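You operate a simulated robot arm through the tools that you are given. There is no shell and no other tool. Be economical: measure what you need, move in short steps, check, and stop when the job is done.

The job below is to be done with a simulated two-armed robot. You get a single attempt, and the scene is never put back.

TASK
Stop the short oven and turn it down to 40, put the blue pad away and show FREE.
Fine: vent shut, power stays on; pad in the drawer under the oven, drawer shut; card in the oven's pocket; the red and yellow pads stay.
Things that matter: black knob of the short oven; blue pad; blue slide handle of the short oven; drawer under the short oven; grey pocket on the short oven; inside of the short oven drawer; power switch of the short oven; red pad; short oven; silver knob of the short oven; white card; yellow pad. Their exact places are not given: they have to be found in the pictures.

It is judged by the outcome, as a careful person would: the job done as asked, and still so three seconds after it is handed in. It fails if anything else is knocked over, pushed out of place, dropped, spilled or broken.

THE ROBOT
Two 7-joint arms with fingered hands on one trunk, on a base that drives. Base frame: it is fixed to the floor where the robot stands at the start and does not move with it; the origin is under the middle of the robot, x ahead of it, y to its left, z up. Lengths are in mm, angles in degrees, forces in N, time in s.
The left shoulder is at the start at [50, 187, 1232], the right one opposite. With the tool pointing down near the work surface each hand reaches from about 100 to 660 mm from the robot's upright axis, wherever it stands, measured 20 degrees to its own side. Places, roughly: black knob of the short oven [-2500, 200, 1500]; blue pad [-2750, 1750, 750]; blue slide handle of the short oven [-2600, 200, 1400]; drawer under the short oven [-2700, 400, 500]; grey pocket on the short oven [-2800, 300, 1000]; inside of the short oven drawer [-2700, 300, 500]; power switch of the short oven [-2800, 300, 1400]; red pad (7x5x4 cm) [-3100, 100, 200]; short oven [-2900, -100, 800]; silver knob of the short oven [-2900, 400, 1500]; white card [-2750, 1750, 750]; yellow pad [-750, 5750, 1250]. Payload 3.6 kg a hand.
The TCP of each hand is the grasp point between the finger pads, 26 mm short of the fingertips. In the tool frame z runs along the fingers and y along their closing line. Largest opening 88 mm; the body of the gripper starts 30 mm behind the TCP. The gripper is a hand of 3 fingers: y runs from the thumb to the fingers, the wrist lies at [-17, -98, -164] in the tool frame.
Orientation is that of the tool frame in the base frame, as a unit quaternion [x, y, z, w]. With the fingers straight down and the wrist toward the robot, the tool's x, y and z point along [0, 1, 0], [1, 0, 0] and [0, 0, -1] of the base frame.

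THE INTERFACE
- The arms move only by the tool servo_tool. It takes "left_commands", "right_commands" or both (then of equal length, played together; a hand with none holds still); each is a list of rows, each a list of 6 numbers: the shift along the tool's x, y, z in mm, then the turn, a rotation vector about the tool's x, y, z in degrees. In form: [[dx, dy, dz, rx, ry, rz], ...]. A call has 1 to 12 rows; each row shifts and turns the commanded pose from where the row before left it, along the tool's axes as they then stand. Rows are played at 5 a second. More than 50 mm and 8.6 degrees between two rows, and nothing of the call is played. A pose out of reach is approached as far as the arm can. The call stops where the force on the tool passes 90 N (or 10 N more than at its start, if that is more) or the arm is blocked; 0.2 s more then pass. In this call time passes only in rows, and 0.2 s behind the last. The reply holds the time, the measured pose of the TCP, the force on the tool along the base axes, the opening and the grip force, in the units named above and with some noise, with the torque about the TCP (base axes, N m) and any sound that the robot's microphone picked up.
- Cameras (640 x 400 px; columns grow to the right, rows downward): "scene" is now at [239.6, -3.7, 1161.2]; the picture's right is [-0.04, -1.00, 0.00], its down [-0.19, 0.01, -0.98] and it looks along [0.98, -0.04, -0.19] (base axes); focal length 214 px, centre (320, 200). "left" rides on the left gripper at [-56, -80, -102] in its tool frame; the picture's right is [-0.73, -0.32, 0.60], its down [0.62, -0.67, 0.41] and it looks along [0.27, 0.68, 0.69] (tool axes); focal length 247 px, centre (320, 200). "right" rides on the right gripper at [56, -80, -102] in its tool frame; the picture's right is [-0.73, 0.32, -0.60], its down [-0.62, -0.67, 0.41] and it looks along [-0.27, 0.67, 0.69] (tool axes); focal length 247 px, centre (320, 200).
- camera(camera): a new picture of that camera. It takes no simulated time.
- slide_trunk(by): slides the trunk up (or, below 0, down) by that many mm; the arms and the scene camera ride with it, the base frame stays. It gives what a move gives, with no picture.
- drive_base(legs): drives the robot by 1 to 6 legs, each [ahead, left, turn to the left] in mm, mm and degrees, along the robot's own axes; the way and the turn of a leg run together, so that a leg with both is an arc; at most 1500 mm and 180 degrees a leg. The arms and the cameras ride along, it lands a little off, and it stops where it bumps. It gives what a move gives.
- move_fingers(fingers, thumb_bend, thumb_turn, hand): sets how far each is bent, from 0 (flat) to 1 (curled in); at 0.3 the hand is open as for a grip, at 0.7 the pads meet at the TCP. One left out holds its place. A second passes; each finger stops where it meets its share of the squeeze, and holds until it gets a number again. It is the only way to open and close the hand. It gives what a move gives, with no picture; readings hold the bend of each and the force on the fingers (four entries, about 0 where the hand has none), thumb and palm. thumb_turn goes from beside the hand (0) to across from the fingers (1), as for a grip.
- pan_tilt(pan, tilt): turns the head with the scene camera to pan (to the left, within 60 degrees either way) and tilt (down, from -29 to 69), counted from straight ahead of the robot. It gives what a move gives.
- point_at(camera, pixels): for up to 12 pixels [column, row] of the newest picture of that camera ("zoom" is the newest enlarged one), the place [x, y, z] in the base frame of the surface seen there, good to about 2 mm. It takes no simulated time.
- close_up(camera, box): a new picture of the part [left, top, right, bottom] of that camera's present view, enlarged. It takes no simulated time.
- sign_off(): hands the job in; it is judged then, once.

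Keep the steps short. Do not move on a guess: measure, check each grasp and each placing, and mend mistakes. In all there are 90 turns and 92 pictures (those below and enlarged ones count). Leave the grippers open and the arms clear of the work at the hand-in unless told otherwise, and finish with a single line.

The tools are called after "Call:" by a JSON object that holds its "api" and its "payload". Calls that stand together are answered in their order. servo_tool: Moves the arms, as the interface text tells. Its arguments: {"type":"object","properties":{"left_commands":{"type":"array","items":{"type":"array","items":{"type":"number"}}},"right_commands":{"type":"array","items":{"type":"array","items":{"type":"number"}}}},"required":[]} The other tools are called the same way: slide_trunk (by) slides the trunk up or down; move_fingers (fingers, thumb_bend, thumb_turn, hand) moves the fingers one by one; drive_base (legs) drives the base; pan_tilt (pan, tilt) turns the head that bears the scene camera; camera (camera) takes a picture; point_at (camera, pixels) gives the place of the surface under pixels of a picture; close_up (camera, box) takes an enlarged picture of a part of a camera's view; sign_off () hands the job in.

At the start:

```text
time: 0.0
left_tcp_pos: [480.1, 195.5, 1190.4]
left_orientation: [0.707, 0.707, 0.0, 0.0]
left_wrist_force: [-0.4, -0.6, -0.1]
left_ft_torque: [0.02, -0.01, -0.02]
left_width: 87.9
left_gripper_force: 0.1
left_shape: jaw
left_bend: [0.3, 0.3, 0.98]
left_finger forces: [0.1, 0.1, 0.0, 0.0, 0.1, 0.0]
right_tcp_pos: [540.3, -185.7, 1224.1]
right_orientation: [0.707, 0.707, 0.0, 0.0]
right_wrist_force: [-0.1, 0.1, 0.4]
right_ft_torque: [0.01, 0.01, 0.01]
right_width: 87.6
right_gripper_force: 0.0
right_shape: jaw
right_bend: [0.3, 0.3, 0.98]
right_finger forces: [0.0, 0.0, 0.0, 0.0, 0.0, 0.1]
trunk travel left (down, up): [-375.0, 382.0]
robot x, y, heading: [3.5, -1.5, -0.1]
head pan, tilt: [-2.4, 10.9]
```

scene: 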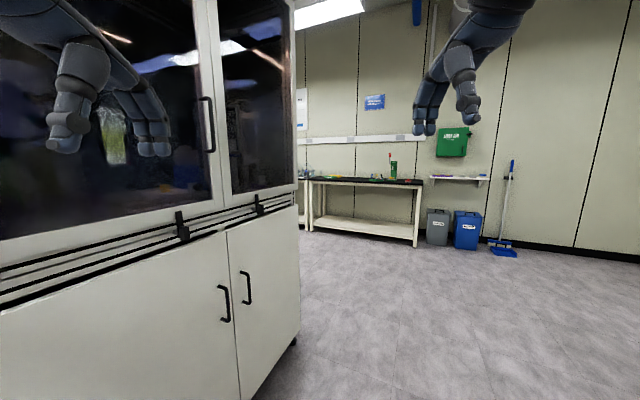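
right: 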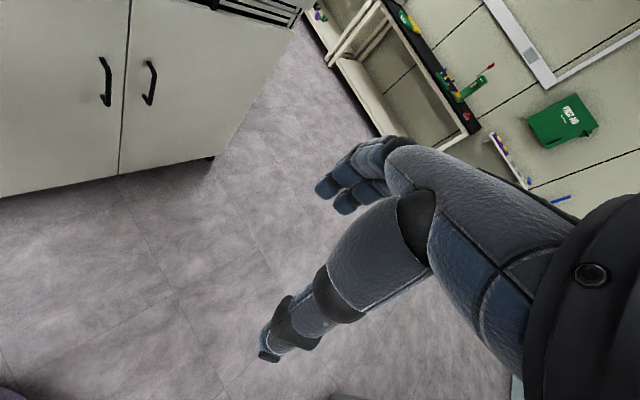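
left: 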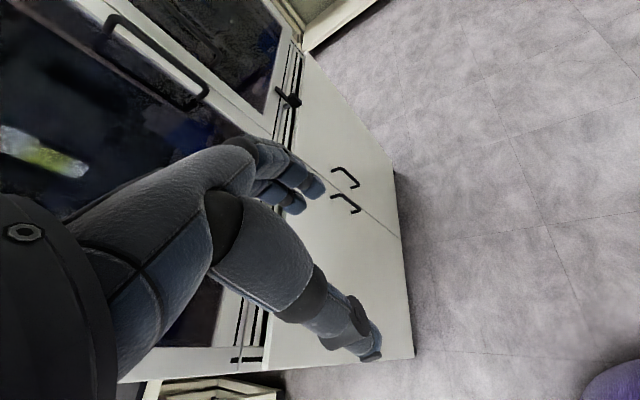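

The oven lies behind the robot and a cupboard stands close on the left, so I back off a little and turn right, away from the cupboard.

Call:
{"api": "drive_base", "payload": {"legs": [[-200, 0, 0], [0, 0, -90]]}}

Call:
{"api": "camera", "payload": {"camera": "scene"}}

```text
time: 5.4
left_tcp_pos: [-8.9, -479.9, 1190.7]
left_orientation: [1.0, -0.002, 0.001, 0.001]
left_wrist_force: [0.0, -0.6, -0.8]
left_ft_torque: [0.0, 0.0, 0.03]
left_width: 87.9
left_gripper_force: 0.1
left_shape: jaw
left_bend: [0.3, 0.3, 0.98]
left_finger forces: [0.0, 0.0, 0.1, 0.0, 0.0, 0.0]
right_tcp_pos: [-389.1, -540.4, 1224.2]
right_orientation: [1.0, -0.001, 0.0, 0.0]
right_wrist_force: [0.3, -0.7, -1.2]
right_ft_torque: [-0.03, 0.02, 0.02]
right_width: 87.9
right_gripper_force: 0.1
right_shape: jaw
right_bend: [0.3, 0.3, 0.98]
right_finger forces: [0.1, 0.1, 0.0, 0.1, 0.1, 0.1]
trunk travel left (down, up): [-375.0, 382.0]
robot x, y, heading: [-203.6, 3.4, -89.9]
head pan, tilt: [-2.4, 10.9]
```

```text
88 pictures are left
```

scene: 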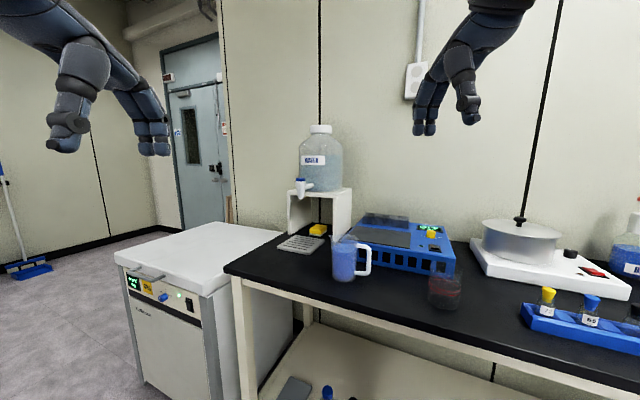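

A bench is ahead on this side. I measure its front edge and bench objects to be sure the turn is free.

Call:
{"api": "point_at", "payload": {"camera": "scene", "pixels": [[240, 278], [430, 325], [600, 375], [152, 275], [318, 230], [345, 270]]}}

Call:
{"api": "pan_tilt", "payload": {"pan": -58, "tilt": 15}}

Call:
{"api": "camera", "payload": {"camera": "scene"}}

```text
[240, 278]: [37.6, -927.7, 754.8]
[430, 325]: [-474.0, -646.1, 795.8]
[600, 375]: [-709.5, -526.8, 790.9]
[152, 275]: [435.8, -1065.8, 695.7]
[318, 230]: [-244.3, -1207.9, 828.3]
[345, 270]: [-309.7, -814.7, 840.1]
```

```text
time: 6.7
left_tcp_pos: [-7.8, -479.6, 1191.3]
left_orientation: [1.0, -0.002, 0.0, 0.0]
left_wrist_force: [0.3, -0.1, 0.4]
left_ft_torque: [-0.02, 0.02, -0.04]
left_width: 87.7
left_gripper_force: 0.1
left_shape: jaw
left_bend: [0.3, 0.3, 0.98]
left_finger forces: [0.1, 0.1, 0.0, 0.0, 0.0, 0.0]
right_tcp_pos: [-388.9, -540.1, 1223.1]
right_orientation: [1.0, -0.002, 0.0, 0.0]
right_wrist_force: [0.0, -0.1, -0.3]
right_ft_torque: [-0.01, -0.02, 0.03]
right_width: 87.8
right_gripper_force: 0.0
right_shape: jaw
right_bend: [0.3, 0.3, 0.98]
right_finger forces: [0.0, 0.0, 0.0, 0.0, 0.0, 0.0]
trunk travel left (down, up): [-375.0, 382.0]
robot x, y, heading: [-206.6, 3.1, -90.3]
head pan, tilt: [-58.0, 15.0]
```

```text
87 pictures are left
```

scene: 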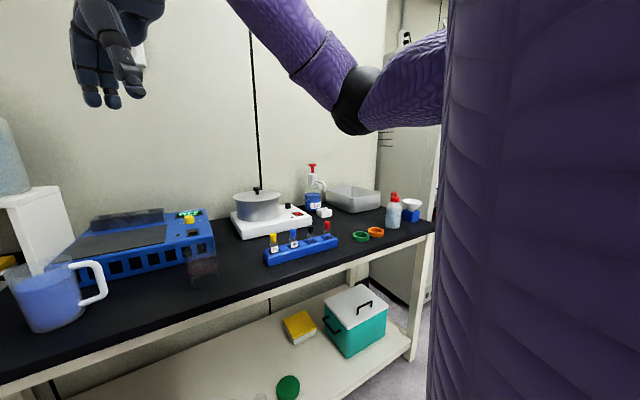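

The bench edge is ~700 mm from the robot's axis and my hands are high; I keep turning right.

Call:
{"api": "drive_base", "payload": {"legs": [[0, 0, -60]]}}

Call:
{"api": "pan_tilt", "payload": {"pan": 0, "tilt": 10}}

Call:
{"api": "camera", "payload": {"camera": "scene"}}

Call:
{"api": "pan_tilt", "payload": {"pan": -45, "tilt": 10}}

Call:
{"api": "camera", "payload": {"camera": "scene"}}

```text
time: 9.7
left_tcp_pos: [-510.5, -417.0, 1190.2]
left_orientation: [0.872, -0.489, 0.0, 0.0]
left_wrist_force: [-1.4, -0.5, 0.1]
left_ft_torque: [-0.01, 0.01, 0.01]
left_width: 87.9
left_gripper_force: 0.0
left_shape: jaw
left_bend: [0.3, 0.3, 0.98]
left_finger forces: [0.0, 0.1, 0.0, 0.0, 0.1, 0.1]
right_tcp_pos: [-760.7, -123.3, 1223.2]
right_orientation: [0.872, -0.489, 0.001, 0.0]
right_wrist_force: [0.3, -0.6, -0.1]
right_ft_torque: [-0.02, 0.01, 0.03]
right_width: 87.9
right_gripper_force: 0.0
right_shape: jaw
right_bend: [0.3, 0.3, 0.98]
right_finger forces: [0.0, 0.1, 0.1, 0.0, 0.0, 0.1]
trunk travel left (down, up): [-375.0, 382.0]
robot x, y, heading: [-204.2, 3.0, -148.6]
head pan, tilt: [-58.0, 15.0]
```

```text
time: 10.9
left_tcp_pos: [-510.7, -416.7, 1190.4]
left_orientation: [0.872, -0.489, 0.0, 0.0]
left_wrist_force: [0.0, 0.8, 0.9]
left_ft_torque: [0.02, 0.03, 0.01]
left_width: 87.6
left_gripper_force: 0.1
left_shape: jaw
left_bend: [0.3, 0.3, 0.98]
left_finger forces: [0.0, 0.0, 0.0, 0.0, 0.1, 0.1]
right_tcp_pos: [-761.4, -123.0, 1224.7]
right_orientation: [0.872, -0.49, 0.0, 0.0]
right_wrist_force: [0.0, 0.6, 0.0]
right_ft_torque: [0.0, 0.0, -0.01]
right_width: 87.8
right_gripper_force: 0.0
right_shape: jaw
right_bend: [0.3, 0.3, 0.98]
right_finger forces: [0.1, 0.0, 0.1, 0.0, 0.1, 0.0]
trunk travel left (down, up): [-375.0, 382.0]
robot x, y, heading: [-203.1, 2.0, -148.4]
head pan, tilt: [0.0, 10.0]
```

```text
86 pictures are left
```

scene: 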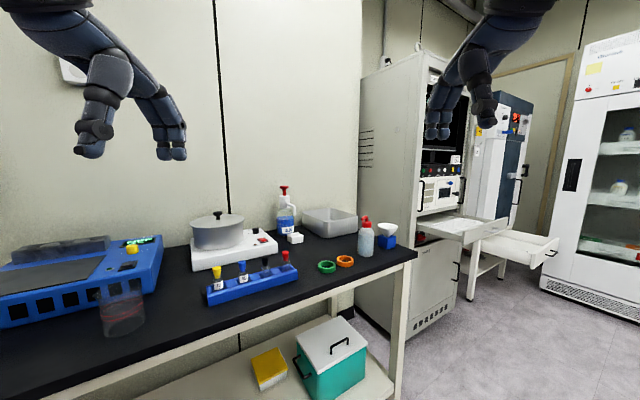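

```text
time: 12.1
left_tcp_pos: [-509.9, -417.8, 1191.6]
left_orientation: [0.872, -0.489, 0.001, 0.001]
left_wrist_force: [0.2, 0.4, -0.1]
left_ft_torque: [0.02, 0.0, -0.03]
left_width: 87.8
left_gripper_force: 0.0
left_shape: jaw
left_bend: [0.3, 0.3, 0.98]
left_finger forces: [0.1, 0.0, 0.1, 0.0, 0.1, 0.0]
right_tcp_pos: [-760.5, -122.7, 1224.5]
right_orientation: [0.872, -0.489, 0.001, 0.0]
right_wrist_force: [-0.1, 0.8, 1.2]
right_ft_torque: [-0.02, -0.02, 0.02]
right_width: 87.8
right_gripper_force: 0.0
right_shape: jaw
right_bend: [0.3, 0.3, 0.98]
right_finger forces: [0.1, 0.0, 0.0, 0.0, 0.0, 0.1]
trunk travel left (down, up): [-375.0, 382.0]
robot x, y, heading: [-205.7, 1.5, -148.5]
head pan, tilt: [-45.0, 10.0]
```

```text
85 pictures are left
```

scene: 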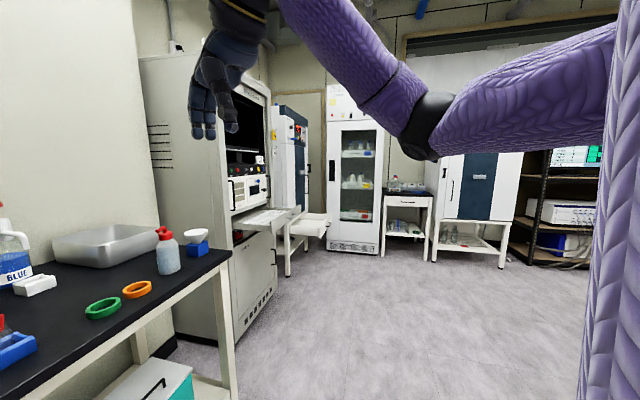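

I see two navy/white ovens: one at (290,150) with a drawer open beneath at (310,222), another at (480,185), plus a small table at (405,200). I locate them.

Call:
{"api": "point_at", "payload": {"camera": "scene", "pixels": [[303, 160], [310, 222], [407, 195], [480, 185], [285, 270], [237, 325], [380, 245], [436, 253], [355, 245]]}}

Call:
{"api": "close_up", "payload": {"camera": "scene", "box": [220, 80, 540, 280]}}

```text
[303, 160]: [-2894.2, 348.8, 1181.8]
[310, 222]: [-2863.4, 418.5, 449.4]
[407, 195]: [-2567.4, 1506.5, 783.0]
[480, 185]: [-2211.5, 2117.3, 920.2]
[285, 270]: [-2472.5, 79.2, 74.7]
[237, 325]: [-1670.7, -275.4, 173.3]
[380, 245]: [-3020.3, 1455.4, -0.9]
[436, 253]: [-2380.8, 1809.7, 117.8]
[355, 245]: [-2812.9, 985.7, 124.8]
```

```text
2.00 times, centred on (380, 180) of scene
```

zoom: 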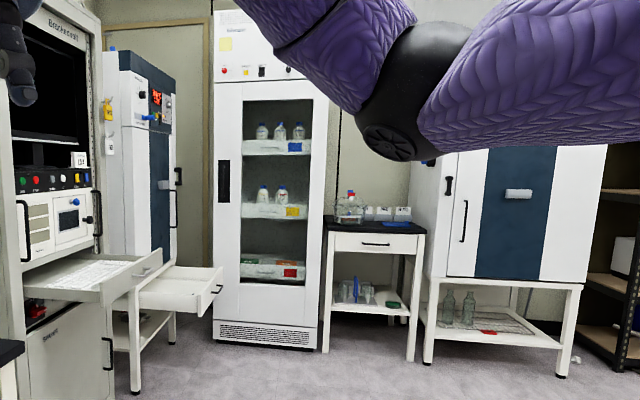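

The short oven is at about (-2890,350), facing the aisle; the pad/card table is at (-2570,1500). I turn toward open floor and drive between them.

Call:
{"api": "drive_base", "payload": {"legs": [[0, 0, -64], [1350, 0, 0]]}}

Call:
{"api": "pan_tilt", "payload": {"pan": 0, "tilt": 15}}

Call:
{"api": "camera", "payload": {"camera": "scene"}}

Call:
{"api": "pan_tilt", "payload": {"pan": 55, "tilt": 10}}

Call:
{"api": "camera", "payload": {"camera": "scene"}}

```text
time: 21.6
left_tcp_pos: [-1870.2, 780.4, 1191.0]
left_orientation: [-0.492, 0.87, 0.0, 0.0]
left_wrist_force: [0.0, -0.2, -0.4]
left_ft_torque: [-0.02, 0.0, -0.02]
left_width: 87.8
left_gripper_force: 0.1
left_shape: jaw
left_bend: [0.3, 0.3, 0.98]
left_finger forces: [0.0, 0.1, 0.0, 0.1, 0.0, 0.1]
right_tcp_pos: [-1725.2, 1138.9, 1222.8]
right_orientation: [-0.492, 0.871, 0.0, 0.0]
right_wrist_force: [-0.1, 0.7, 0.0]
right_ft_torque: [-0.02, 0.01, -0.01]
right_width: 87.4
right_gripper_force: 0.1
right_shape: jaw
right_bend: [0.3, 0.3, 0.98]
right_finger forces: [0.0, 0.0, 0.0, 0.0, 0.1, 0.1]
trunk travel left (down, up): [-375.0, 382.0]
robot x, y, heading: [-1358.7, 702.9, 148.9]
head pan, tilt: [-45.0, 10.0]
```

```text
time: 22.7
left_tcp_pos: [-1869.7, 781.2, 1190.2]
left_orientation: [-0.493, 0.87, 0.0, 0.0]
left_wrist_force: [1.0, -0.2, -0.4]
left_ft_torque: [-0.01, -0.02, 0.0]
left_width: 87.5
left_gripper_force: 0.0
left_shape: jaw
left_bend: [0.3, 0.3, 0.98]
left_finger forces: [0.0, 0.0, 0.1, 0.0, 0.1, 0.1]
right_tcp_pos: [-1724.2, 1138.1, 1224.6]
right_orientation: [-0.493, 0.87, 0.0, 0.0]
right_wrist_force: [0.6, -0.5, -0.7]
right_ft_torque: [-0.01, 0.03, -0.04]
right_width: 87.7
right_gripper_force: 0.0
right_shape: jaw
right_bend: [0.3, 0.3, 0.98]
right_finger forces: [0.0, 0.1, 0.1, 0.0, 0.0, 0.0]
trunk travel left (down, up): [-375.0, 382.0]
robot x, y, heading: [-1355.4, 703.4, 148.8]
head pan, tilt: [0.0, 15.0]
```

```text
83 pictures are left
```

scene: 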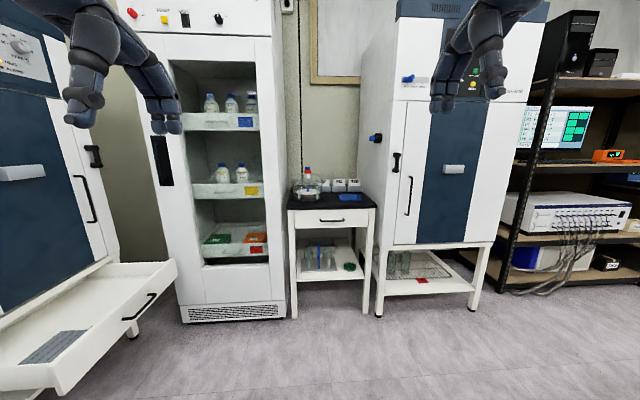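

```text
time: 23.9
left_tcp_pos: [-1870.0, 780.3, 1191.8]
left_orientation: [-0.493, 0.87, 0.0, 0.0]
left_wrist_force: [-0.8, -0.3, -0.5]
left_ft_torque: [0.0, -0.01, 0.0]
left_width: 88.0
left_gripper_force: 0.0
left_shape: jaw
left_bend: [0.3, 0.3, 0.98]
left_finger forces: [0.0, 0.0, 0.0, 0.0, 0.0, 0.1]
right_tcp_pos: [-1726.0, 1139.2, 1222.6]
right_orientation: [-0.493, 0.87, 0.001, 0.0]
right_wrist_force: [-0.8, 0.4, -0.1]
right_ft_torque: [0.0, 0.0, -0.01]
right_width: 87.7
right_gripper_force: 0.0
right_shape: jaw
right_bend: [0.3, 0.3, 0.98]
right_finger forces: [0.0, 0.1, 0.0, 0.1, 0.0, 0.0]
trunk travel left (down, up): [-375.0, 382.0]
robot x, y, heading: [-1358.0, 703.6, 148.9]
head pan, tilt: [55.0, 10.0]
```

```text
82 pictures are left
```

scene: 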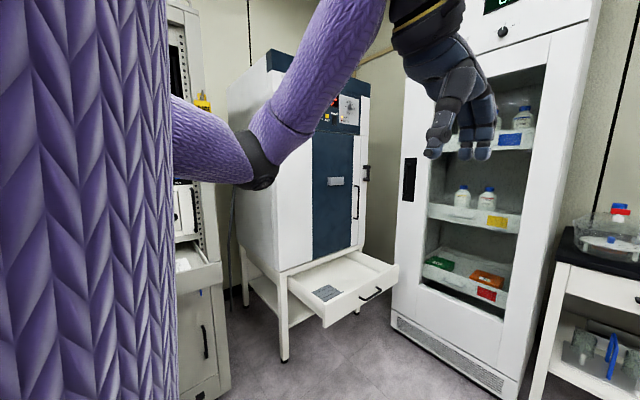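

The drawer under the short oven is already open. I look at the small table with the pad and card, and measure it.

Call:
{"api": "pan_tilt", "payload": {"pan": 0, "tilt": 15}}

Call:
{"api": "close_up", "payload": {"camera": "scene", "box": [270, 150, 398, 230]}}

Call:
{"api": "point_at", "payload": {"camera": "zoom", "pixels": [[100, 290], [530, 285], [480, 220], [400, 230], [340, 180], [400, 170], [450, 180], [180, 200], [115, 190]]}}

```text
time: 25.2
left_tcp_pos: [-1868.8, 779.7, 1191.7]
left_orientation: [-0.492, 0.87, 0.0, 0.0]
left_wrist_force: [-0.8, -1.0, 0.9]
left_ft_torque: [-0.01, 0.01, -0.01]
left_width: 87.9
left_gripper_force: 0.0
left_shape: jaw
left_bend: [0.3, 0.3, 0.98]
left_finger forces: [0.0, 0.1, 0.0, 0.1, 0.0, 0.1]
right_tcp_pos: [-1725.7, 1139.8, 1223.9]
right_orientation: [-0.492, 0.87, 0.0, 0.001]
right_wrist_force: [0.0, 0.1, -0.3]
right_ft_torque: [0.02, 0.04, 0.02]
right_width: 87.6
right_gripper_force: 0.2
right_shape: jaw
right_bend: [0.3, 0.3, 0.98]
right_finger forces: [0.0, 0.0, 0.0, 0.1, 0.0, 0.0]
trunk travel left (down, up): [-375.0, 382.0]
robot x, y, heading: [-1354.1, 699.5, 148.9]
head pan, tilt: [0.0, 15.0]
```

```text
5.00 times, centred on (334, 190) of scene
```

zoom: 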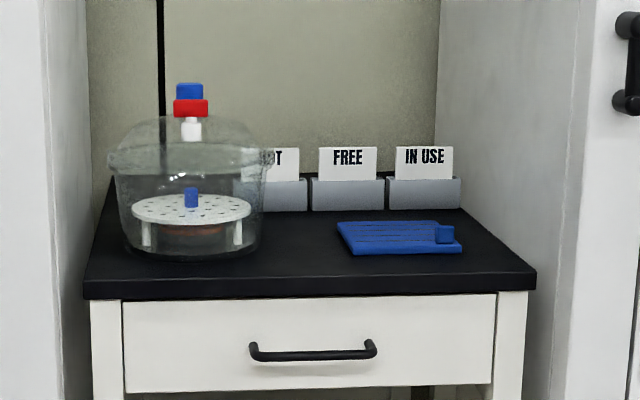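

```text
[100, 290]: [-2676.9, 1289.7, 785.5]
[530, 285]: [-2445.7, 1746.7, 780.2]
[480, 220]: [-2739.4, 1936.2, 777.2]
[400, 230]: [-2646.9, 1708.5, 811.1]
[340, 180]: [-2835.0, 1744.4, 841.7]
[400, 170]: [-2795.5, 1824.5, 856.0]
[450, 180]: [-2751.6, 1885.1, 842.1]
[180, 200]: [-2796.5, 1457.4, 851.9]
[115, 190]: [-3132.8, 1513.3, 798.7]
```

The FREE card stands in a holder at about (-2835,1744,840), the pad with a blue block lies at (-2647,1708,800). I tuck the left hand back, then drive closer.

Call:
{"api": "servo_tool", "payload": {"left_commands": [[0, -45, 0, 0, 0, 0], [0, -45, 0, 0, 0, 0], [0, -45, 0, 0, 0, 0], [0, -45, 0, 0, 0, 0], [0, -45, 0, 0, 0, 0]]}}

Call:
{"api": "drive_base", "payload": {"legs": [[999, 10, 4.3]]}}

Call:
{"api": "pan_tilt", "payload": {"pan": -10, "tilt": 28}}

Call:
{"api": "camera", "payload": {"camera": "scene"}}

```text
time: 26.4
left_tcp_pos: [-1716.5, 707.4, 1237.3]
left_orientation: [-0.493, 0.87, -0.002, -0.001]
left_wrist_force: [-0.5, 0.4, 0.1]
left_ft_torque: [-0.01, 0.03, 0.01]
left_width: 88.0
left_gripper_force: 0.0
left_shape: jaw
left_bend: [0.3, 0.3, 0.98]
left_finger forces: [0.0, 0.0, 0.1, 0.0, 0.0, 0.0]
left hand out of reach, approached as far as the arm can: row 3, 4, 5
right_tcp_pos: [-1724.4, 1137.8, 1224.2]
right_orientation: [-0.492, 0.87, 0.0, 0.001]
right_wrist_force: [-0.8, -0.8, 0.4]
right_ft_torque: [0.03, 0.02, 0.0]
right_width: 87.4
right_gripper_force: 0.1
right_shape: jaw
right_bend: [0.3, 0.3, 0.98]
right_finger forces: [0.0, 0.0, 0.0, 0.0, 0.0, 0.0]
trunk travel left (down, up): [-375.0, 382.0]
robot x, y, heading: [-1357.7, 701.8, 149.1]
head pan, tilt: [0.0, 15.0]
```

```text
time: 31.6
left_tcp_pos: [-2600.4, 1173.4, 1237.1]
left_orientation: [-0.518, 0.856, -0.001, 0.0]
left_wrist_force: [-0.4, 0.7, -0.4]
left_ft_torque: [0.01, 0.0, -0.02]
left_width: 87.8
left_gripper_force: 0.1
left_shape: jaw
left_bend: [0.3, 0.3, 0.98]
left_finger forces: [0.0, 0.0, 0.0, 0.0, 0.0, 0.0]
right_tcp_pos: [-2632.5, 1602.3, 1224.1]
right_orientation: [-0.517, 0.856, 0.001, 0.0]
right_wrist_force: [0.0, -1.2, 0.0]
right_ft_torque: [0.02, -0.04, 0.02]
right_width: 87.5
right_gripper_force: 0.0
right_shape: jaw
right_bend: [0.3, 0.3, 0.98]
right_finger forces: [0.0, 0.1, 0.1, 0.1, 0.1, 0.0]
trunk travel left (down, up): [-375.0, 382.0]
robot x, y, heading: [-2239.2, 1188.5, 152.6]
head pan, tilt: [0.0, 15.0]
```

```text
time: 32.4
left_tcp_pos: [-2601.0, 1172.3, 1237.7]
left_orientation: [-0.517, 0.856, -0.001, 0.0]
left_wrist_force: [-0.7, -0.1, -0.2]
left_ft_torque: [0.01, 0.0, -0.03]
left_width: 87.9
left_gripper_force: 0.1
left_shape: jaw
left_bend: [0.3, 0.3, 0.98]
left_finger forces: [0.0, 0.0, 0.0, 0.0, 0.0, 0.1]
right_tcp_pos: [-2632.8, 1602.1, 1223.1]
right_orientation: [-0.518, 0.856, 0.001, -0.001]
right_wrist_force: [-0.4, -0.6, -0.5]
right_ft_torque: [-0.01, 0.0, -0.01]
right_width: 87.6
right_gripper_force: 0.1
right_shape: jaw
right_bend: [0.3, 0.3, 0.98]
right_finger forces: [0.1, 0.0, 0.1, 0.1, 0.0, 0.0]
trunk travel left (down, up): [-375.0, 382.0]
robot x, y, heading: [-2241.2, 1186.3, 152.3]
head pan, tilt: [-10.0, 28.0]
```

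```text
80 pictures are left
```

scene: 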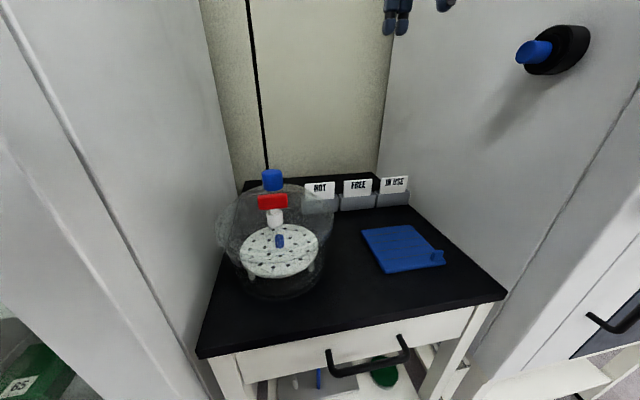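

I zoom in on cards and pad and measure them.

Call:
{"api": "close_up", "payload": {"camera": "scene", "box": [296, 165, 456, 285]}}

Call:
{"api": "point_at", "payload": {"camera": "scene", "pixels": [[345, 182], [371, 182], [358, 187], [358, 202], [341, 208], [376, 207], [363, 229], [411, 226], [446, 263], [386, 272], [437, 254], [442, 185]]}}

```text
3.33 times, centred on (376, 225) of scene
```

zoom: 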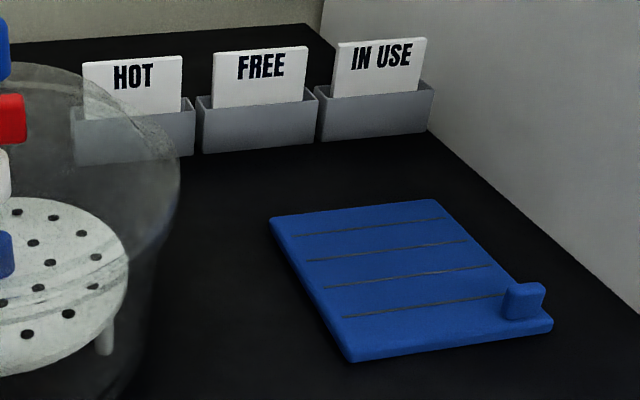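

```text
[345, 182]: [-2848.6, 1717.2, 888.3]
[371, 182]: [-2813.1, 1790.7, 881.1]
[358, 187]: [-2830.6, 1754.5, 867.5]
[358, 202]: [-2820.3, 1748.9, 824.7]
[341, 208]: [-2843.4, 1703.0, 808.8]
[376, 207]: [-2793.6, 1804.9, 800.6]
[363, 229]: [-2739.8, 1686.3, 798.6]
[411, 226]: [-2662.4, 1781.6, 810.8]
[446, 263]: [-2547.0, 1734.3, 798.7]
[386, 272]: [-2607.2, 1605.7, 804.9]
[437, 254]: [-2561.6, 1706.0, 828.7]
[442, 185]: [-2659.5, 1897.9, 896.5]
```

Measure the tab on the pad and the card's top edge more exactly.

Call:
{"api": "point_at", "payload": {"camera": "zoom", "pixels": [[260, 52], [215, 54], [304, 50], [260, 90], [260, 99], [260, 120], [524, 288], [505, 288], [541, 287], [520, 312], [541, 305], [450, 330]]}}

Call:
{"api": "close_up", "payload": {"camera": "scene", "box": [405, 235, 461, 275]}}

```text
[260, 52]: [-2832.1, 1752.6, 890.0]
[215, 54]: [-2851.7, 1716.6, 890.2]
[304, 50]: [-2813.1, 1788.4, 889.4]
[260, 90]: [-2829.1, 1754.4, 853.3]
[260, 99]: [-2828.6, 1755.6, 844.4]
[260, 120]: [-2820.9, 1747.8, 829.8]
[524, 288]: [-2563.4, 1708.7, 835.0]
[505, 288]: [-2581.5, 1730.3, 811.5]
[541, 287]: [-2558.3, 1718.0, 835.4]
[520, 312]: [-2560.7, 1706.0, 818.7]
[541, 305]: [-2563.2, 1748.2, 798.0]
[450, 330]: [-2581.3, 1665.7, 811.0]
```

```text
10.00 times, centred on (433, 255) of scene
```

zoom: 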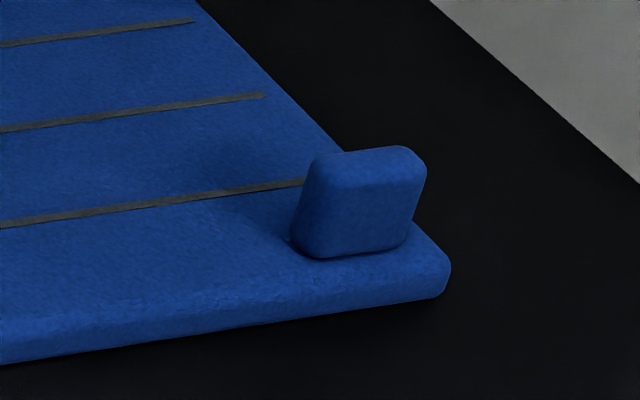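

Tab is ~26 wide, 14 thick, top at z 836, at (-2563,1713). I bring the left hand inward and step the base right 100 mm, turning slightly left to square up.

Call:
{"api": "servo_tool", "payload": {"left_commands": [[-45, 0, 0, 0, 0, 0], [-45, 0, 0, 0, 0, 0]]}}

Call:
{"api": "drive_base", "payload": {"legs": [[0, -100, 0.8]]}}

```text
time: 33.0
left_tcp_pos: [-2559.5, 1253.8, 1238.0]
left_orientation: [-0.518, 0.856, 0.0, -0.001]
left_wrist_force: [-0.3, -0.2, -0.2]
left_ft_torque: [0.01, -0.04, 0.01]
left_width: 87.8
left_gripper_force: 0.0
left_shape: jaw
left_bend: [0.3, 0.3, 0.98]
left_finger forces: [0.1, 0.0, 0.1, 0.1, 0.1, 0.0]
right_tcp_pos: [-2631.0, 1602.6, 1224.7]
right_orientation: [-0.518, 0.855, -0.001, 0.0]
right_wrist_force: [0.0, -0.7, -0.2]
right_ft_torque: [0.01, -0.01, 0.0]
right_width: 87.7
right_gripper_force: 0.0
right_shape: jaw
right_bend: [0.3, 0.3, 0.98]
right_finger forces: [0.1, 0.0, 0.0, 0.1, 0.0, 0.1]
trunk travel left (down, up): [-375.0, 382.0]
robot x, y, heading: [-2240.3, 1186.4, 152.4]
head pan, tilt: [-10.0, 28.0]
```

```text
time: 34.0
left_tcp_pos: [-2523.9, 1306.6, 1238.4]
left_orientation: [-0.521, 0.854, 0.001, 0.0]
left_wrist_force: [0.1, 0.7, 0.4]
left_ft_torque: [0.03, 0.01, 0.01]
left_width: 87.7
left_gripper_force: 0.2
left_shape: jaw
left_bend: [0.3, 0.3, 0.98]
left_finger forces: [0.0, 0.1, 0.0, 0.0, 0.0, 0.0]
right_tcp_pos: [-2602.7, 1647.6, 1223.8]
right_orientation: [-0.529, 0.848, 0.002, 0.002]
right_wrist_force: [0.3, 1.0, -0.3]
right_ft_torque: [0.02, 0.03, 0.01]
right_width: 87.6
right_gripper_force: 0.0
right_shape: jaw
right_bend: [0.3, 0.3, 0.98]
right_finger forces: [0.0, 0.1, 0.1, 0.0, 0.1, 0.1]
trunk travel left (down, up): [-375.0, 382.0]
robot x, y, heading: [-2208.4, 1245.8, 152.8]
head pan, tilt: [-10.0, 28.0]
stopped in leg 1: the robot was blocked; the commanded pose is now the measured one
```

The base was blocked – probably the right elbow touching the oven on the right. I move back left and look right.

Call:
{"api": "drive_base", "payload": {"legs": [[0, 50, 0]]}}

Call:
{"api": "pan_tilt", "payload": {"pan": -58, "tilt": 10}}

Call:
{"api": "camera", "payload": {"camera": "scene"}}

```text
time: 34.9
left_tcp_pos: [-2550.5, 1262.9, 1237.9]
left_orientation: [-0.521, 0.854, 0.0, 0.002]
left_wrist_force: [-0.9, -0.1, 0.7]
left_ft_torque: [0.01, 0.0, -0.02]
left_width: 87.9
left_gripper_force: 0.1
left_shape: jaw
left_bend: [0.3, 0.3, 0.98]
left_finger forces: [0.0, 0.0, 0.0, 0.1, 0.1, 0.1]
right_tcp_pos: [-2630.7, 1604.8, 1221.9]
right_orientation: [-0.53, 0.848, 0.0, 0.004]
right_wrist_force: [0.7, 0.6, 0.5]
right_ft_torque: [0.08, -0.01, 0.0]
right_width: 87.4
right_gripper_force: 0.0
right_shape: jaw
right_bend: [0.3, 0.3, 0.98]
right_finger forces: [0.0, 0.0, 0.1, 0.0, 0.1, 0.1]
trunk travel left (down, up): [-375.0, 382.0]
robot x, y, heading: [-2233.8, 1203.8, 153.1]
head pan, tilt: [-10.0, 28.0]
```

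```text
time: 36.1
left_tcp_pos: [-2550.1, 1265.4, 1238.0]
left_orientation: [-0.521, 0.853, -0.001, 0.0]
left_wrist_force: [1.0, -0.5, -0.1]
left_ft_torque: [0.0, 0.01, -0.01]
left_width: 88.0
left_gripper_force: 0.0
left_shape: jaw
left_bend: [0.3, 0.3, 0.98]
left_finger forces: [0.0, 0.1, 0.0, 0.1, 0.1, 0.0]
right_tcp_pos: [-2628.2, 1605.5, 1220.4]
right_orientation: [-0.531, 0.848, 0.0, 0.002]
right_wrist_force: [-0.1, -0.6, 0.7]
right_ft_torque: [-0.02, 0.01, -0.02]
right_width: 87.8
right_gripper_force: 0.0
right_shape: jaw
right_bend: [0.3, 0.3, 0.98]
right_finger forces: [0.1, 0.0, 0.0, 0.0, 0.0, 0.1]
trunk travel left (down, up): [-375.0, 382.0]
robot x, y, heading: [-2230.1, 1206.7, 152.9]
head pan, tilt: [-58.0, 10.0]
```

```text
77 pictures are left
```

scene: 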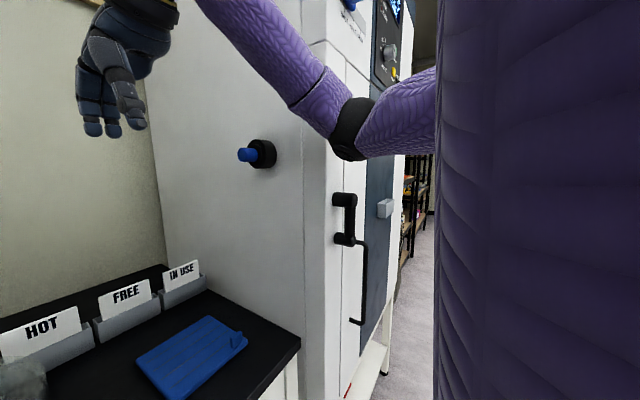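

The right elbow had touched the oven's edge; nothing moved. Lowering the hand should draw the elbow in: I lower it 250 mm over the free table (no objects beneath but the pad) and look again.

Call:
{"api": "servo_tool", "payload": {"right_commands": [[0, 0, 45, 0, 0, 0], [0, 0, 45, 0, 0, 0], [0, 0, 45, 0, 0, 0], [0, 0, 45, 0, 0, 0], [0, 0, 45, 0, 0, 0], [0, 0, 35, 0, 0, 0]]}}

Call:
{"api": "camera", "payload": {"camera": "scene"}}

Call:
{"api": "camera", "payload": {"camera": "right"}}

```text
time: 37.5
left_tcp_pos: [-2549.8, 1267.3, 1237.8]
left_orientation: [-0.521, 0.853, 0.0, 0.0]
left_wrist_force: [0.6, -0.9, 0.8]
left_ft_torque: [0.0, -0.01, 0.04]
left_width: 87.7
left_gripper_force: 0.2
left_shape: jaw
left_bend: [0.3, 0.3, 0.98]
left_finger forces: [0.0, 0.0, 0.1, 0.0, 0.0, 0.0]
right_tcp_pos: [-2626.7, 1607.5, 958.9]
right_orientation: [-0.53, 0.848, 0.0, 0.003]
right_wrist_force: [-0.6, -0.7, -0.1]
right_ft_torque: [-0.01, 0.0, -0.02]
right_width: 87.8
right_gripper_force: 0.0
right_shape: jaw
right_bend: [0.3, 0.3, 0.98]
right_finger forces: [0.0, 0.1, 0.1, 0.0, 0.0, 0.0]
trunk travel left (down, up): [-375.0, 382.0]
robot x, y, heading: [-2233.5, 1199.0, 152.9]
head pan, tilt: [-58.0, 10.0]
```

```text
76 pictures are left
```

scene: 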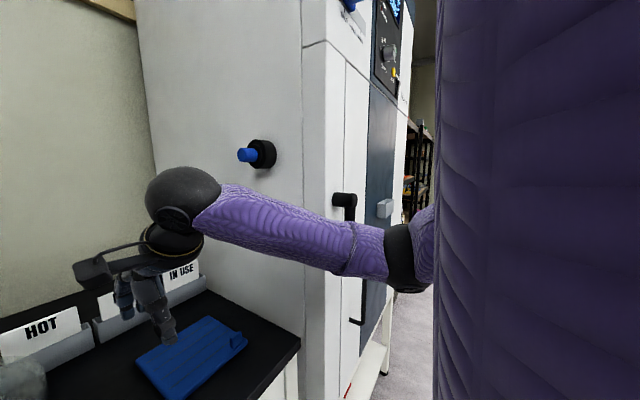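

```text
75 pictures are left
```

right: 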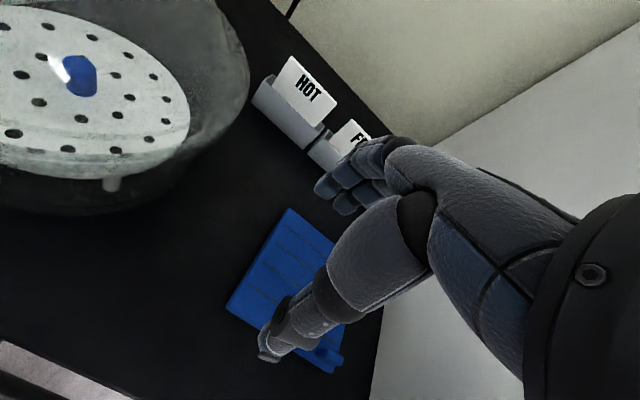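

The elbow is now clear. I re-measure the tab from this view at about (238,340).

Call:
{"api": "close_up", "payload": {"camera": "scene", "box": [200, 315, 264, 355]}}

```text
10.00 times, centred on (232, 335) of scene
```

zoom: 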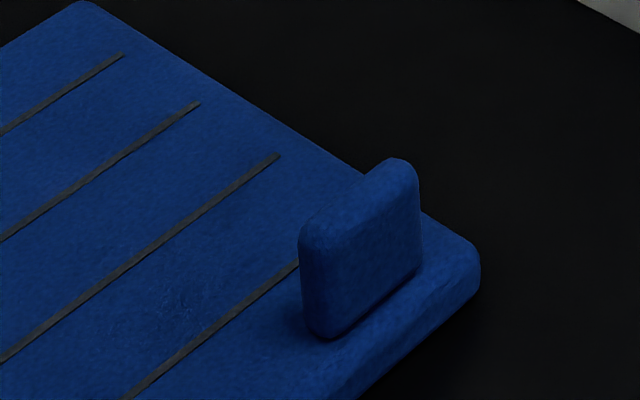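

Call:
{"api": "point_at", "payload": {"camera": "zoom", "pixels": [[365, 262], [326, 230], [405, 180], [312, 222], [385, 170], [345, 200], [330, 320], [408, 270], [440, 260], [200, 300]]}}

```text
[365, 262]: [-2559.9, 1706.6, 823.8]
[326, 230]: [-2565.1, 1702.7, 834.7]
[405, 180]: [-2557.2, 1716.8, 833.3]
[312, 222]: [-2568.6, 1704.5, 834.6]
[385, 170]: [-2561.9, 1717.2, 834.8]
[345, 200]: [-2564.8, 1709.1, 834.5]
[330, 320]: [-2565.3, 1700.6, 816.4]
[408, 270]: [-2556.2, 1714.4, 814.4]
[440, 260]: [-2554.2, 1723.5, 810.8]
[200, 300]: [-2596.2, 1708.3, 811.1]
```

Tab centre is (-2564.5,1709.5), top 836. I move the hand over it at z≈885.

Call:
{"api": "servo_tool", "payload": {"right_commands": [[-40, -4, 0, 0, 0, 0], [-40, -4, 0, 0, 0, 0], [-39, -3, 0, 0, 0, 0], [0, 0, 37, 0, 0, 0], [0, 0, 37, 0, 0, 0]]}}

Call:
{"api": "camera", "payload": {"camera": "right"}}

Call:
{"api": "camera", "payload": {"camera": "scene"}}

```text
time: 38.7
left_tcp_pos: [-2548.8, 1267.2, 1237.6]
left_orientation: [-0.52, 0.854, -0.001, 0.0]
left_wrist_force: [0.6, -1.0, 0.3]
left_ft_torque: [0.01, -0.01, -0.03]
left_width: 87.7
left_gripper_force: 0.2
left_shape: jaw
left_bend: [0.3, 0.3, 0.98]
left_finger forces: [0.1, 0.1, 0.0, 0.1, 0.0, 0.0]
right_tcp_pos: [-2563.9, 1707.7, 887.9]
right_orientation: [-0.53, 0.848, -0.001, 0.003]
right_wrist_force: [0.2, 0.4, -0.7]
right_ft_torque: [0.0, 0.01, 0.02]
right_width: 87.6
right_gripper_force: 0.0
right_shape: jaw
right_bend: [0.3, 0.3, 0.98]
right_finger forces: [0.1, 0.0, 0.1, 0.1, 0.0, 0.0]
trunk travel left (down, up): [-375.0, 382.0]
robot x, y, heading: [-2232.0, 1201.9, 153.0]
head pan, tilt: [-58.0, 10.0]
```

```text
73 pictures are left
```

right: 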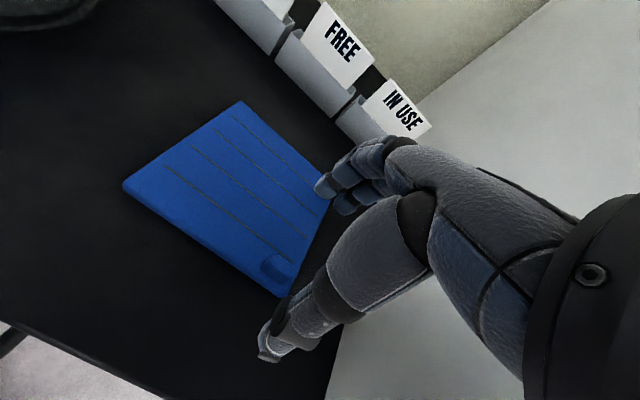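

```text
72 pictures are left
```

scene: 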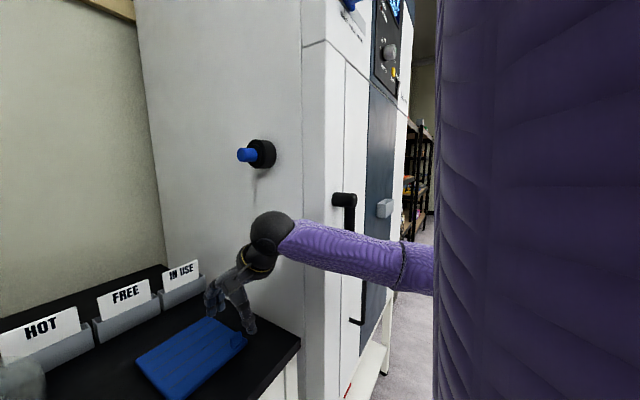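

The tab appears at (277,268) in the hand view, where the TCP column predicts (285,262) – well aligned. I descend ~47 mm.

Call:
{"api": "servo_tool", "payload": {"right_commands": [[0, 0, 25, 0, 0, 0], [0, 0, 15, 0, 0, 0], [1, 0, 8, 0, 0, 0]]}}

Call:
{"api": "close_up", "payload": {"camera": "scene", "box": [160, 260, 320, 360]}}

Call:
{"api": "camera", "payload": {"camera": "right"}}

```text
time: 39.5
left_tcp_pos: [-2549.4, 1265.3, 1237.8]
left_orientation: [-0.521, 0.854, -0.001, 0.001]
left_wrist_force: [-0.9, 0.1, -0.3]
left_ft_torque: [-0.04, 0.0, 0.04]
left_width: 87.7
left_gripper_force: 0.0
left_shape: jaw
left_bend: [0.3, 0.3, 0.98]
left_finger forces: [0.1, 0.0, 0.0, 0.0, 0.0, 0.1]
right_tcp_pos: [-2566.7, 1708.6, 840.0]
right_orientation: [-0.531, 0.848, -0.001, 0.002]
right_wrist_force: [0.2, -0.3, -0.2]
right_ft_torque: [0.03, -0.01, 0.02]
right_width: 87.5
right_gripper_force: 0.2
right_shape: jaw
right_bend: [0.3, 0.3, 0.98]
right_finger forces: [0.1, 0.1, 0.1, 0.1, 0.0, 0.1]
trunk travel left (down, up): [-375.0, 382.0]
robot x, y, heading: [-2230.9, 1206.9, 153.1]
head pan, tilt: [-58.0, 10.0]
```

```text
4.00 times, centred on (240, 310) of scene
```

zoom: 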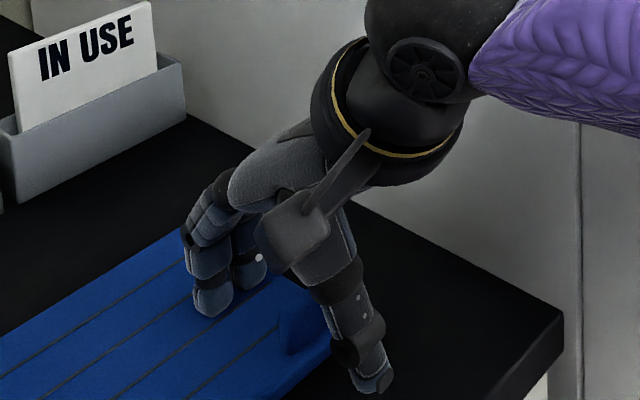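

```text
70 pictures are left
```

right: 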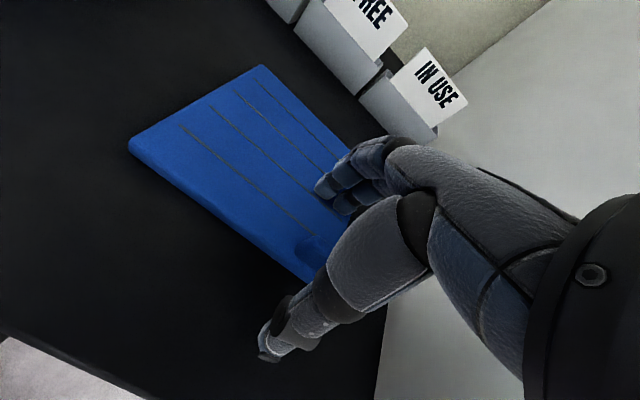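

Thumb in front of the tab, fingers behind. I close the hand.

Call:
{"api": "move_fingers", "payload": {"hand": "right", "fingers": 0.8, "thumb_bend": 0.8}}

Call:
{"api": "close_up", "payload": {"camera": "scene", "box": [160, 260, 320, 360]}}

```text
time: 40.5
left_tcp_pos: [-2550.1, 1264.9, 1237.7]
left_orientation: [-0.521, 0.853, -0.001, 0.0]
left_wrist_force: [-0.1, -0.5, -0.1]
left_ft_torque: [0.0, 0.03, 0.03]
left_width: 87.8
left_gripper_force: 0.0
left_shape: jaw
left_bend: [0.3, 0.3, 0.98]
left_finger forces: [0.1, 0.0, 0.2, 0.1, 0.0, 0.1]
right_tcp_pos: [-2564.8, 1709.6, 839.6]
right_orientation: [-0.529, 0.848, -0.001, 0.003]
right_wrist_force: [0.6, 1.0, -0.3]
right_ft_torque: [-0.02, -0.01, -0.01]
right_width: 0.0
right_gripper_force: 9.8
right_shape: fingers
right_bend: [0.78, 0.73, 0.94]
right_finger forces: [0.0, 7.3, 0.0, 0.0, 12.8, 0.0]
trunk travel left (down, up): [-375.0, 382.0]
robot x, y, heading: [-2230.4, 1200.3, 153.0]
head pan, tilt: [-58.0, 10.0]
```

```text
4.00 times, centred on (240, 310) of scene
```

zoom: 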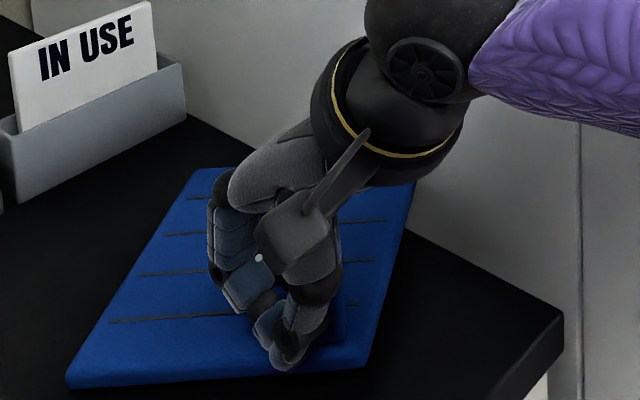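

The hand closed on nothing (width 0) and the pad turned a bit; the tab slid out beside the fingers. I measure where fingers meet and the tab now is, then open.

Call:
{"api": "point_at", "payload": {"camera": "zoom", "pixels": [[268, 330], [290, 355], [305, 320], [345, 310], [340, 330], [245, 295], [90, 378], [365, 365], [410, 190]]}}

Call:
{"api": "camera", "payload": {"camera": "right"}}

Call:
{"api": "move_fingers", "payload": {"hand": "right", "fingers": 0.3, "thumb_bend": 0.3}}

Call:
{"api": "servo_tool", "payload": {"right_commands": [[0, 0, -40, 0, 0, 0], [0, 0, -40, 0, 0, 0]]}}

Call:
{"api": "close_up", "payload": {"camera": "scene", "box": [160, 260, 320, 360]}}

```text
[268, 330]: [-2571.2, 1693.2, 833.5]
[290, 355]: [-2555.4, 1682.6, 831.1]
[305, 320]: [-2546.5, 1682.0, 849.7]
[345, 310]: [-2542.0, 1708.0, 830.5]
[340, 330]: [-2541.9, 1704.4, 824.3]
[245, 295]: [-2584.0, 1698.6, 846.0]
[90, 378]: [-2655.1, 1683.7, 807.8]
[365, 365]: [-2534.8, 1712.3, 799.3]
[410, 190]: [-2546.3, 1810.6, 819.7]
```

```text
68 pictures are left
```

right: 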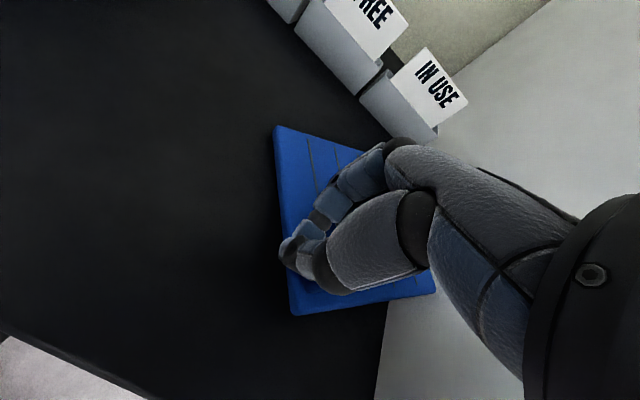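

```text
time: 41.5
left_tcp_pos: [-2551.7, 1266.3, 1238.1]
left_orientation: [-0.521, 0.854, -0.001, 0.001]
left_wrist_force: [0.2, 0.5, 0.2]
left_ft_torque: [-0.03, 0.01, 0.01]
left_width: 87.9
left_gripper_force: 0.1
left_shape: jaw
left_bend: [0.3, 0.3, 0.98]
left_finger forces: [0.0, 0.0, 0.0, 0.0, 0.1, 0.0]
right_tcp_pos: [-2565.8, 1708.0, 840.9]
right_orientation: [-0.53, 0.848, -0.002, 0.002]
right_wrist_force: [-0.3, -0.4, 0.1]
right_ft_torque: [0.02, -0.02, 0.01]
right_width: 87.8
right_gripper_force: 0.2
right_shape: fingers
right_bend: [0.3, 0.3, 0.97]
right_finger forces: [0.1, 0.0, 0.0, 0.0, 0.0, 0.1]
trunk travel left (down, up): [-375.0, 382.0]
robot x, y, heading: [-2232.9, 1202.2, 152.9]
head pan, tilt: [-58.0, 10.0]
```

```text
time: 42.1
left_tcp_pos: [-2550.1, 1266.2, 1237.4]
left_orientation: [-0.521, 0.854, -0.001, 0.001]
left_wrist_force: [-0.7, -0.4, -0.2]
left_ft_torque: [-0.01, 0.0, -0.06]
left_width: 87.5
left_gripper_force: 0.0
left_shape: jaw
left_bend: [0.3, 0.3, 0.98]
left_finger forces: [0.0, 0.0, 0.0, 0.1, 0.0, 0.1]
right_tcp_pos: [-2565.9, 1709.3, 920.8]
right_orientation: [-0.531, 0.848, 0.0, 0.003]
right_wrist_force: [0.2, 0.2, -0.3]
right_ft_torque: [0.03, 0.0, 0.0]
right_width: 88.2
right_gripper_force: 0.1
right_shape: fingers
right_bend: [0.3, 0.3, 0.97]
right_finger forces: [0.0, 0.1, 0.1, 0.0, 0.1, 0.1]
trunk travel left (down, up): [-375.0, 382.0]
robot x, y, heading: [-2232.2, 1202.5, 152.9]
head pan, tilt: [-58.0, 10.0]
```

```text
4.00 times, centred on (240, 310) of scene
```

zoom: 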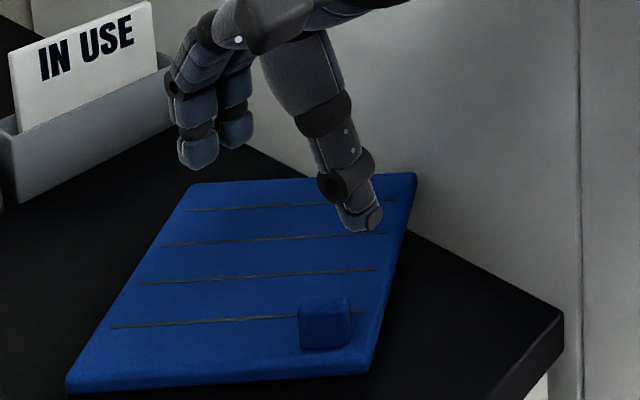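

The tab now is at zoom (325,322), and the pad is turned about 50° clockwise. I measure it closely.

Call:
{"api": "close_up", "payload": {"camera": "scene", "box": [216, 325, 264, 355]}}

Call:
{"api": "camera", "payload": {"camera": "right"}}

```text
13.33 times, centred on (240, 340) of scene
```

zoom: 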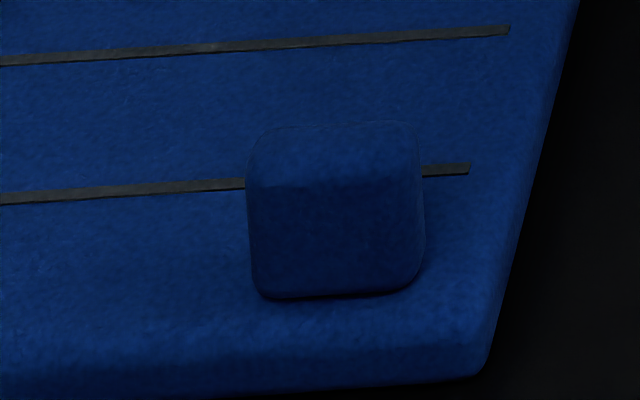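

```text
65 pictures are left
```

right: 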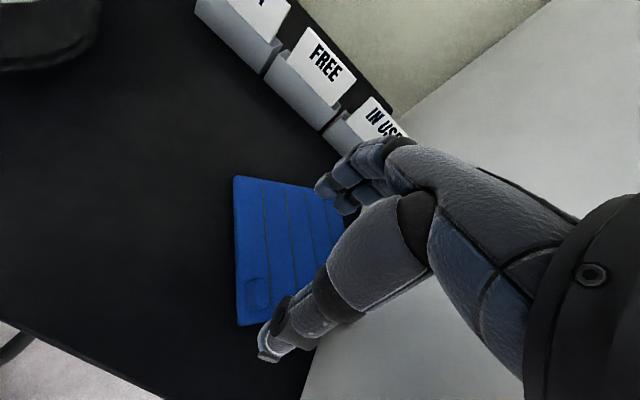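

Call:
{"api": "point_at", "payload": {"camera": "zoom", "pixels": [[255, 240], [415, 240], [335, 240], [265, 165], [405, 160], [335, 180], [335, 130], [270, 285], [410, 280], [335, 150], [320, 325], [150, 330]]}}

```text
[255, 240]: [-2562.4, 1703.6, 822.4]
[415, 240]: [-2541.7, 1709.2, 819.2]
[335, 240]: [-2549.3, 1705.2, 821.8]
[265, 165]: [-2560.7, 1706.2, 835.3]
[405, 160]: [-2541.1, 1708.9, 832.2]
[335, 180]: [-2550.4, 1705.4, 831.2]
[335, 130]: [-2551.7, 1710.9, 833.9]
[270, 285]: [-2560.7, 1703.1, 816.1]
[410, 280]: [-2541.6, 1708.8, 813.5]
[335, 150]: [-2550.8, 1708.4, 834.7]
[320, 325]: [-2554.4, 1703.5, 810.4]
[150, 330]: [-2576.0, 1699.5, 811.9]
```

Tab centre ≈ (-2552,1710), width along 14.6°. I turn the hand 49° about its axis to match and shift over it, staying at z 921.

Call:
{"api": "servo_tool", "payload": {"right_commands": [[0, 0, 0, 0, 0, 8.25], [0, 0, 0, 0, 0, 8.25], [0, 0, 0, 0, 0, 8.25], [0, 0, 0, 0, 0, 8.25], [0, 0, 0, 0, 0, 8.25], [0, 0, 0, 0, 0, 8.25], [-14, -2, 0, 0, 0, 0], [0, 0, 30, 0, 0, 0]]}}

Call:
{"api": "camera", "payload": {"camera": "right"}}

```text
time: 43.9
left_tcp_pos: [-2551.4, 1265.4, 1239.2]
left_orientation: [-0.521, 0.854, 0.0, 0.001]
left_wrist_force: [-0.4, -0.3, -0.4]
left_ft_torque: [0.02, -0.02, -0.01]
left_width: 87.7
left_gripper_force: 0.0
left_shape: jaw
left_bend: [0.3, 0.3, 0.98]
left_finger forces: [0.0, 0.0, 0.1, 0.0, 0.0, 0.1]
right_tcp_pos: [-2552.6, 1709.9, 888.7]
right_orientation: [-0.125, 0.992, 0.0, 0.004]
right_wrist_force: [-0.7, 0.6, 0.3]
right_ft_torque: [-0.01, -0.01, 0.01]
right_width: 87.9
right_gripper_force: 0.1
right_shape: fingers
right_bend: [0.3, 0.3, 0.97]
right_finger forces: [0.0, 0.0, 0.1, 0.1, 0.0, 0.0]
trunk travel left (down, up): [-375.0, 382.0]
robot x, y, heading: [-2230.9, 1204.7, 152.7]
head pan, tilt: [-58.0, 10.0]
```

```text
64 pictures are left
```

right: 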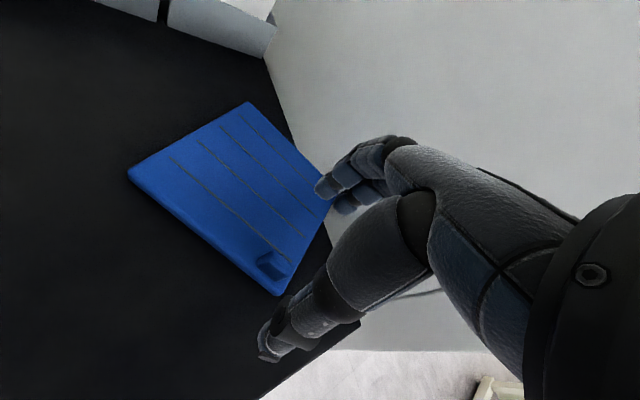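

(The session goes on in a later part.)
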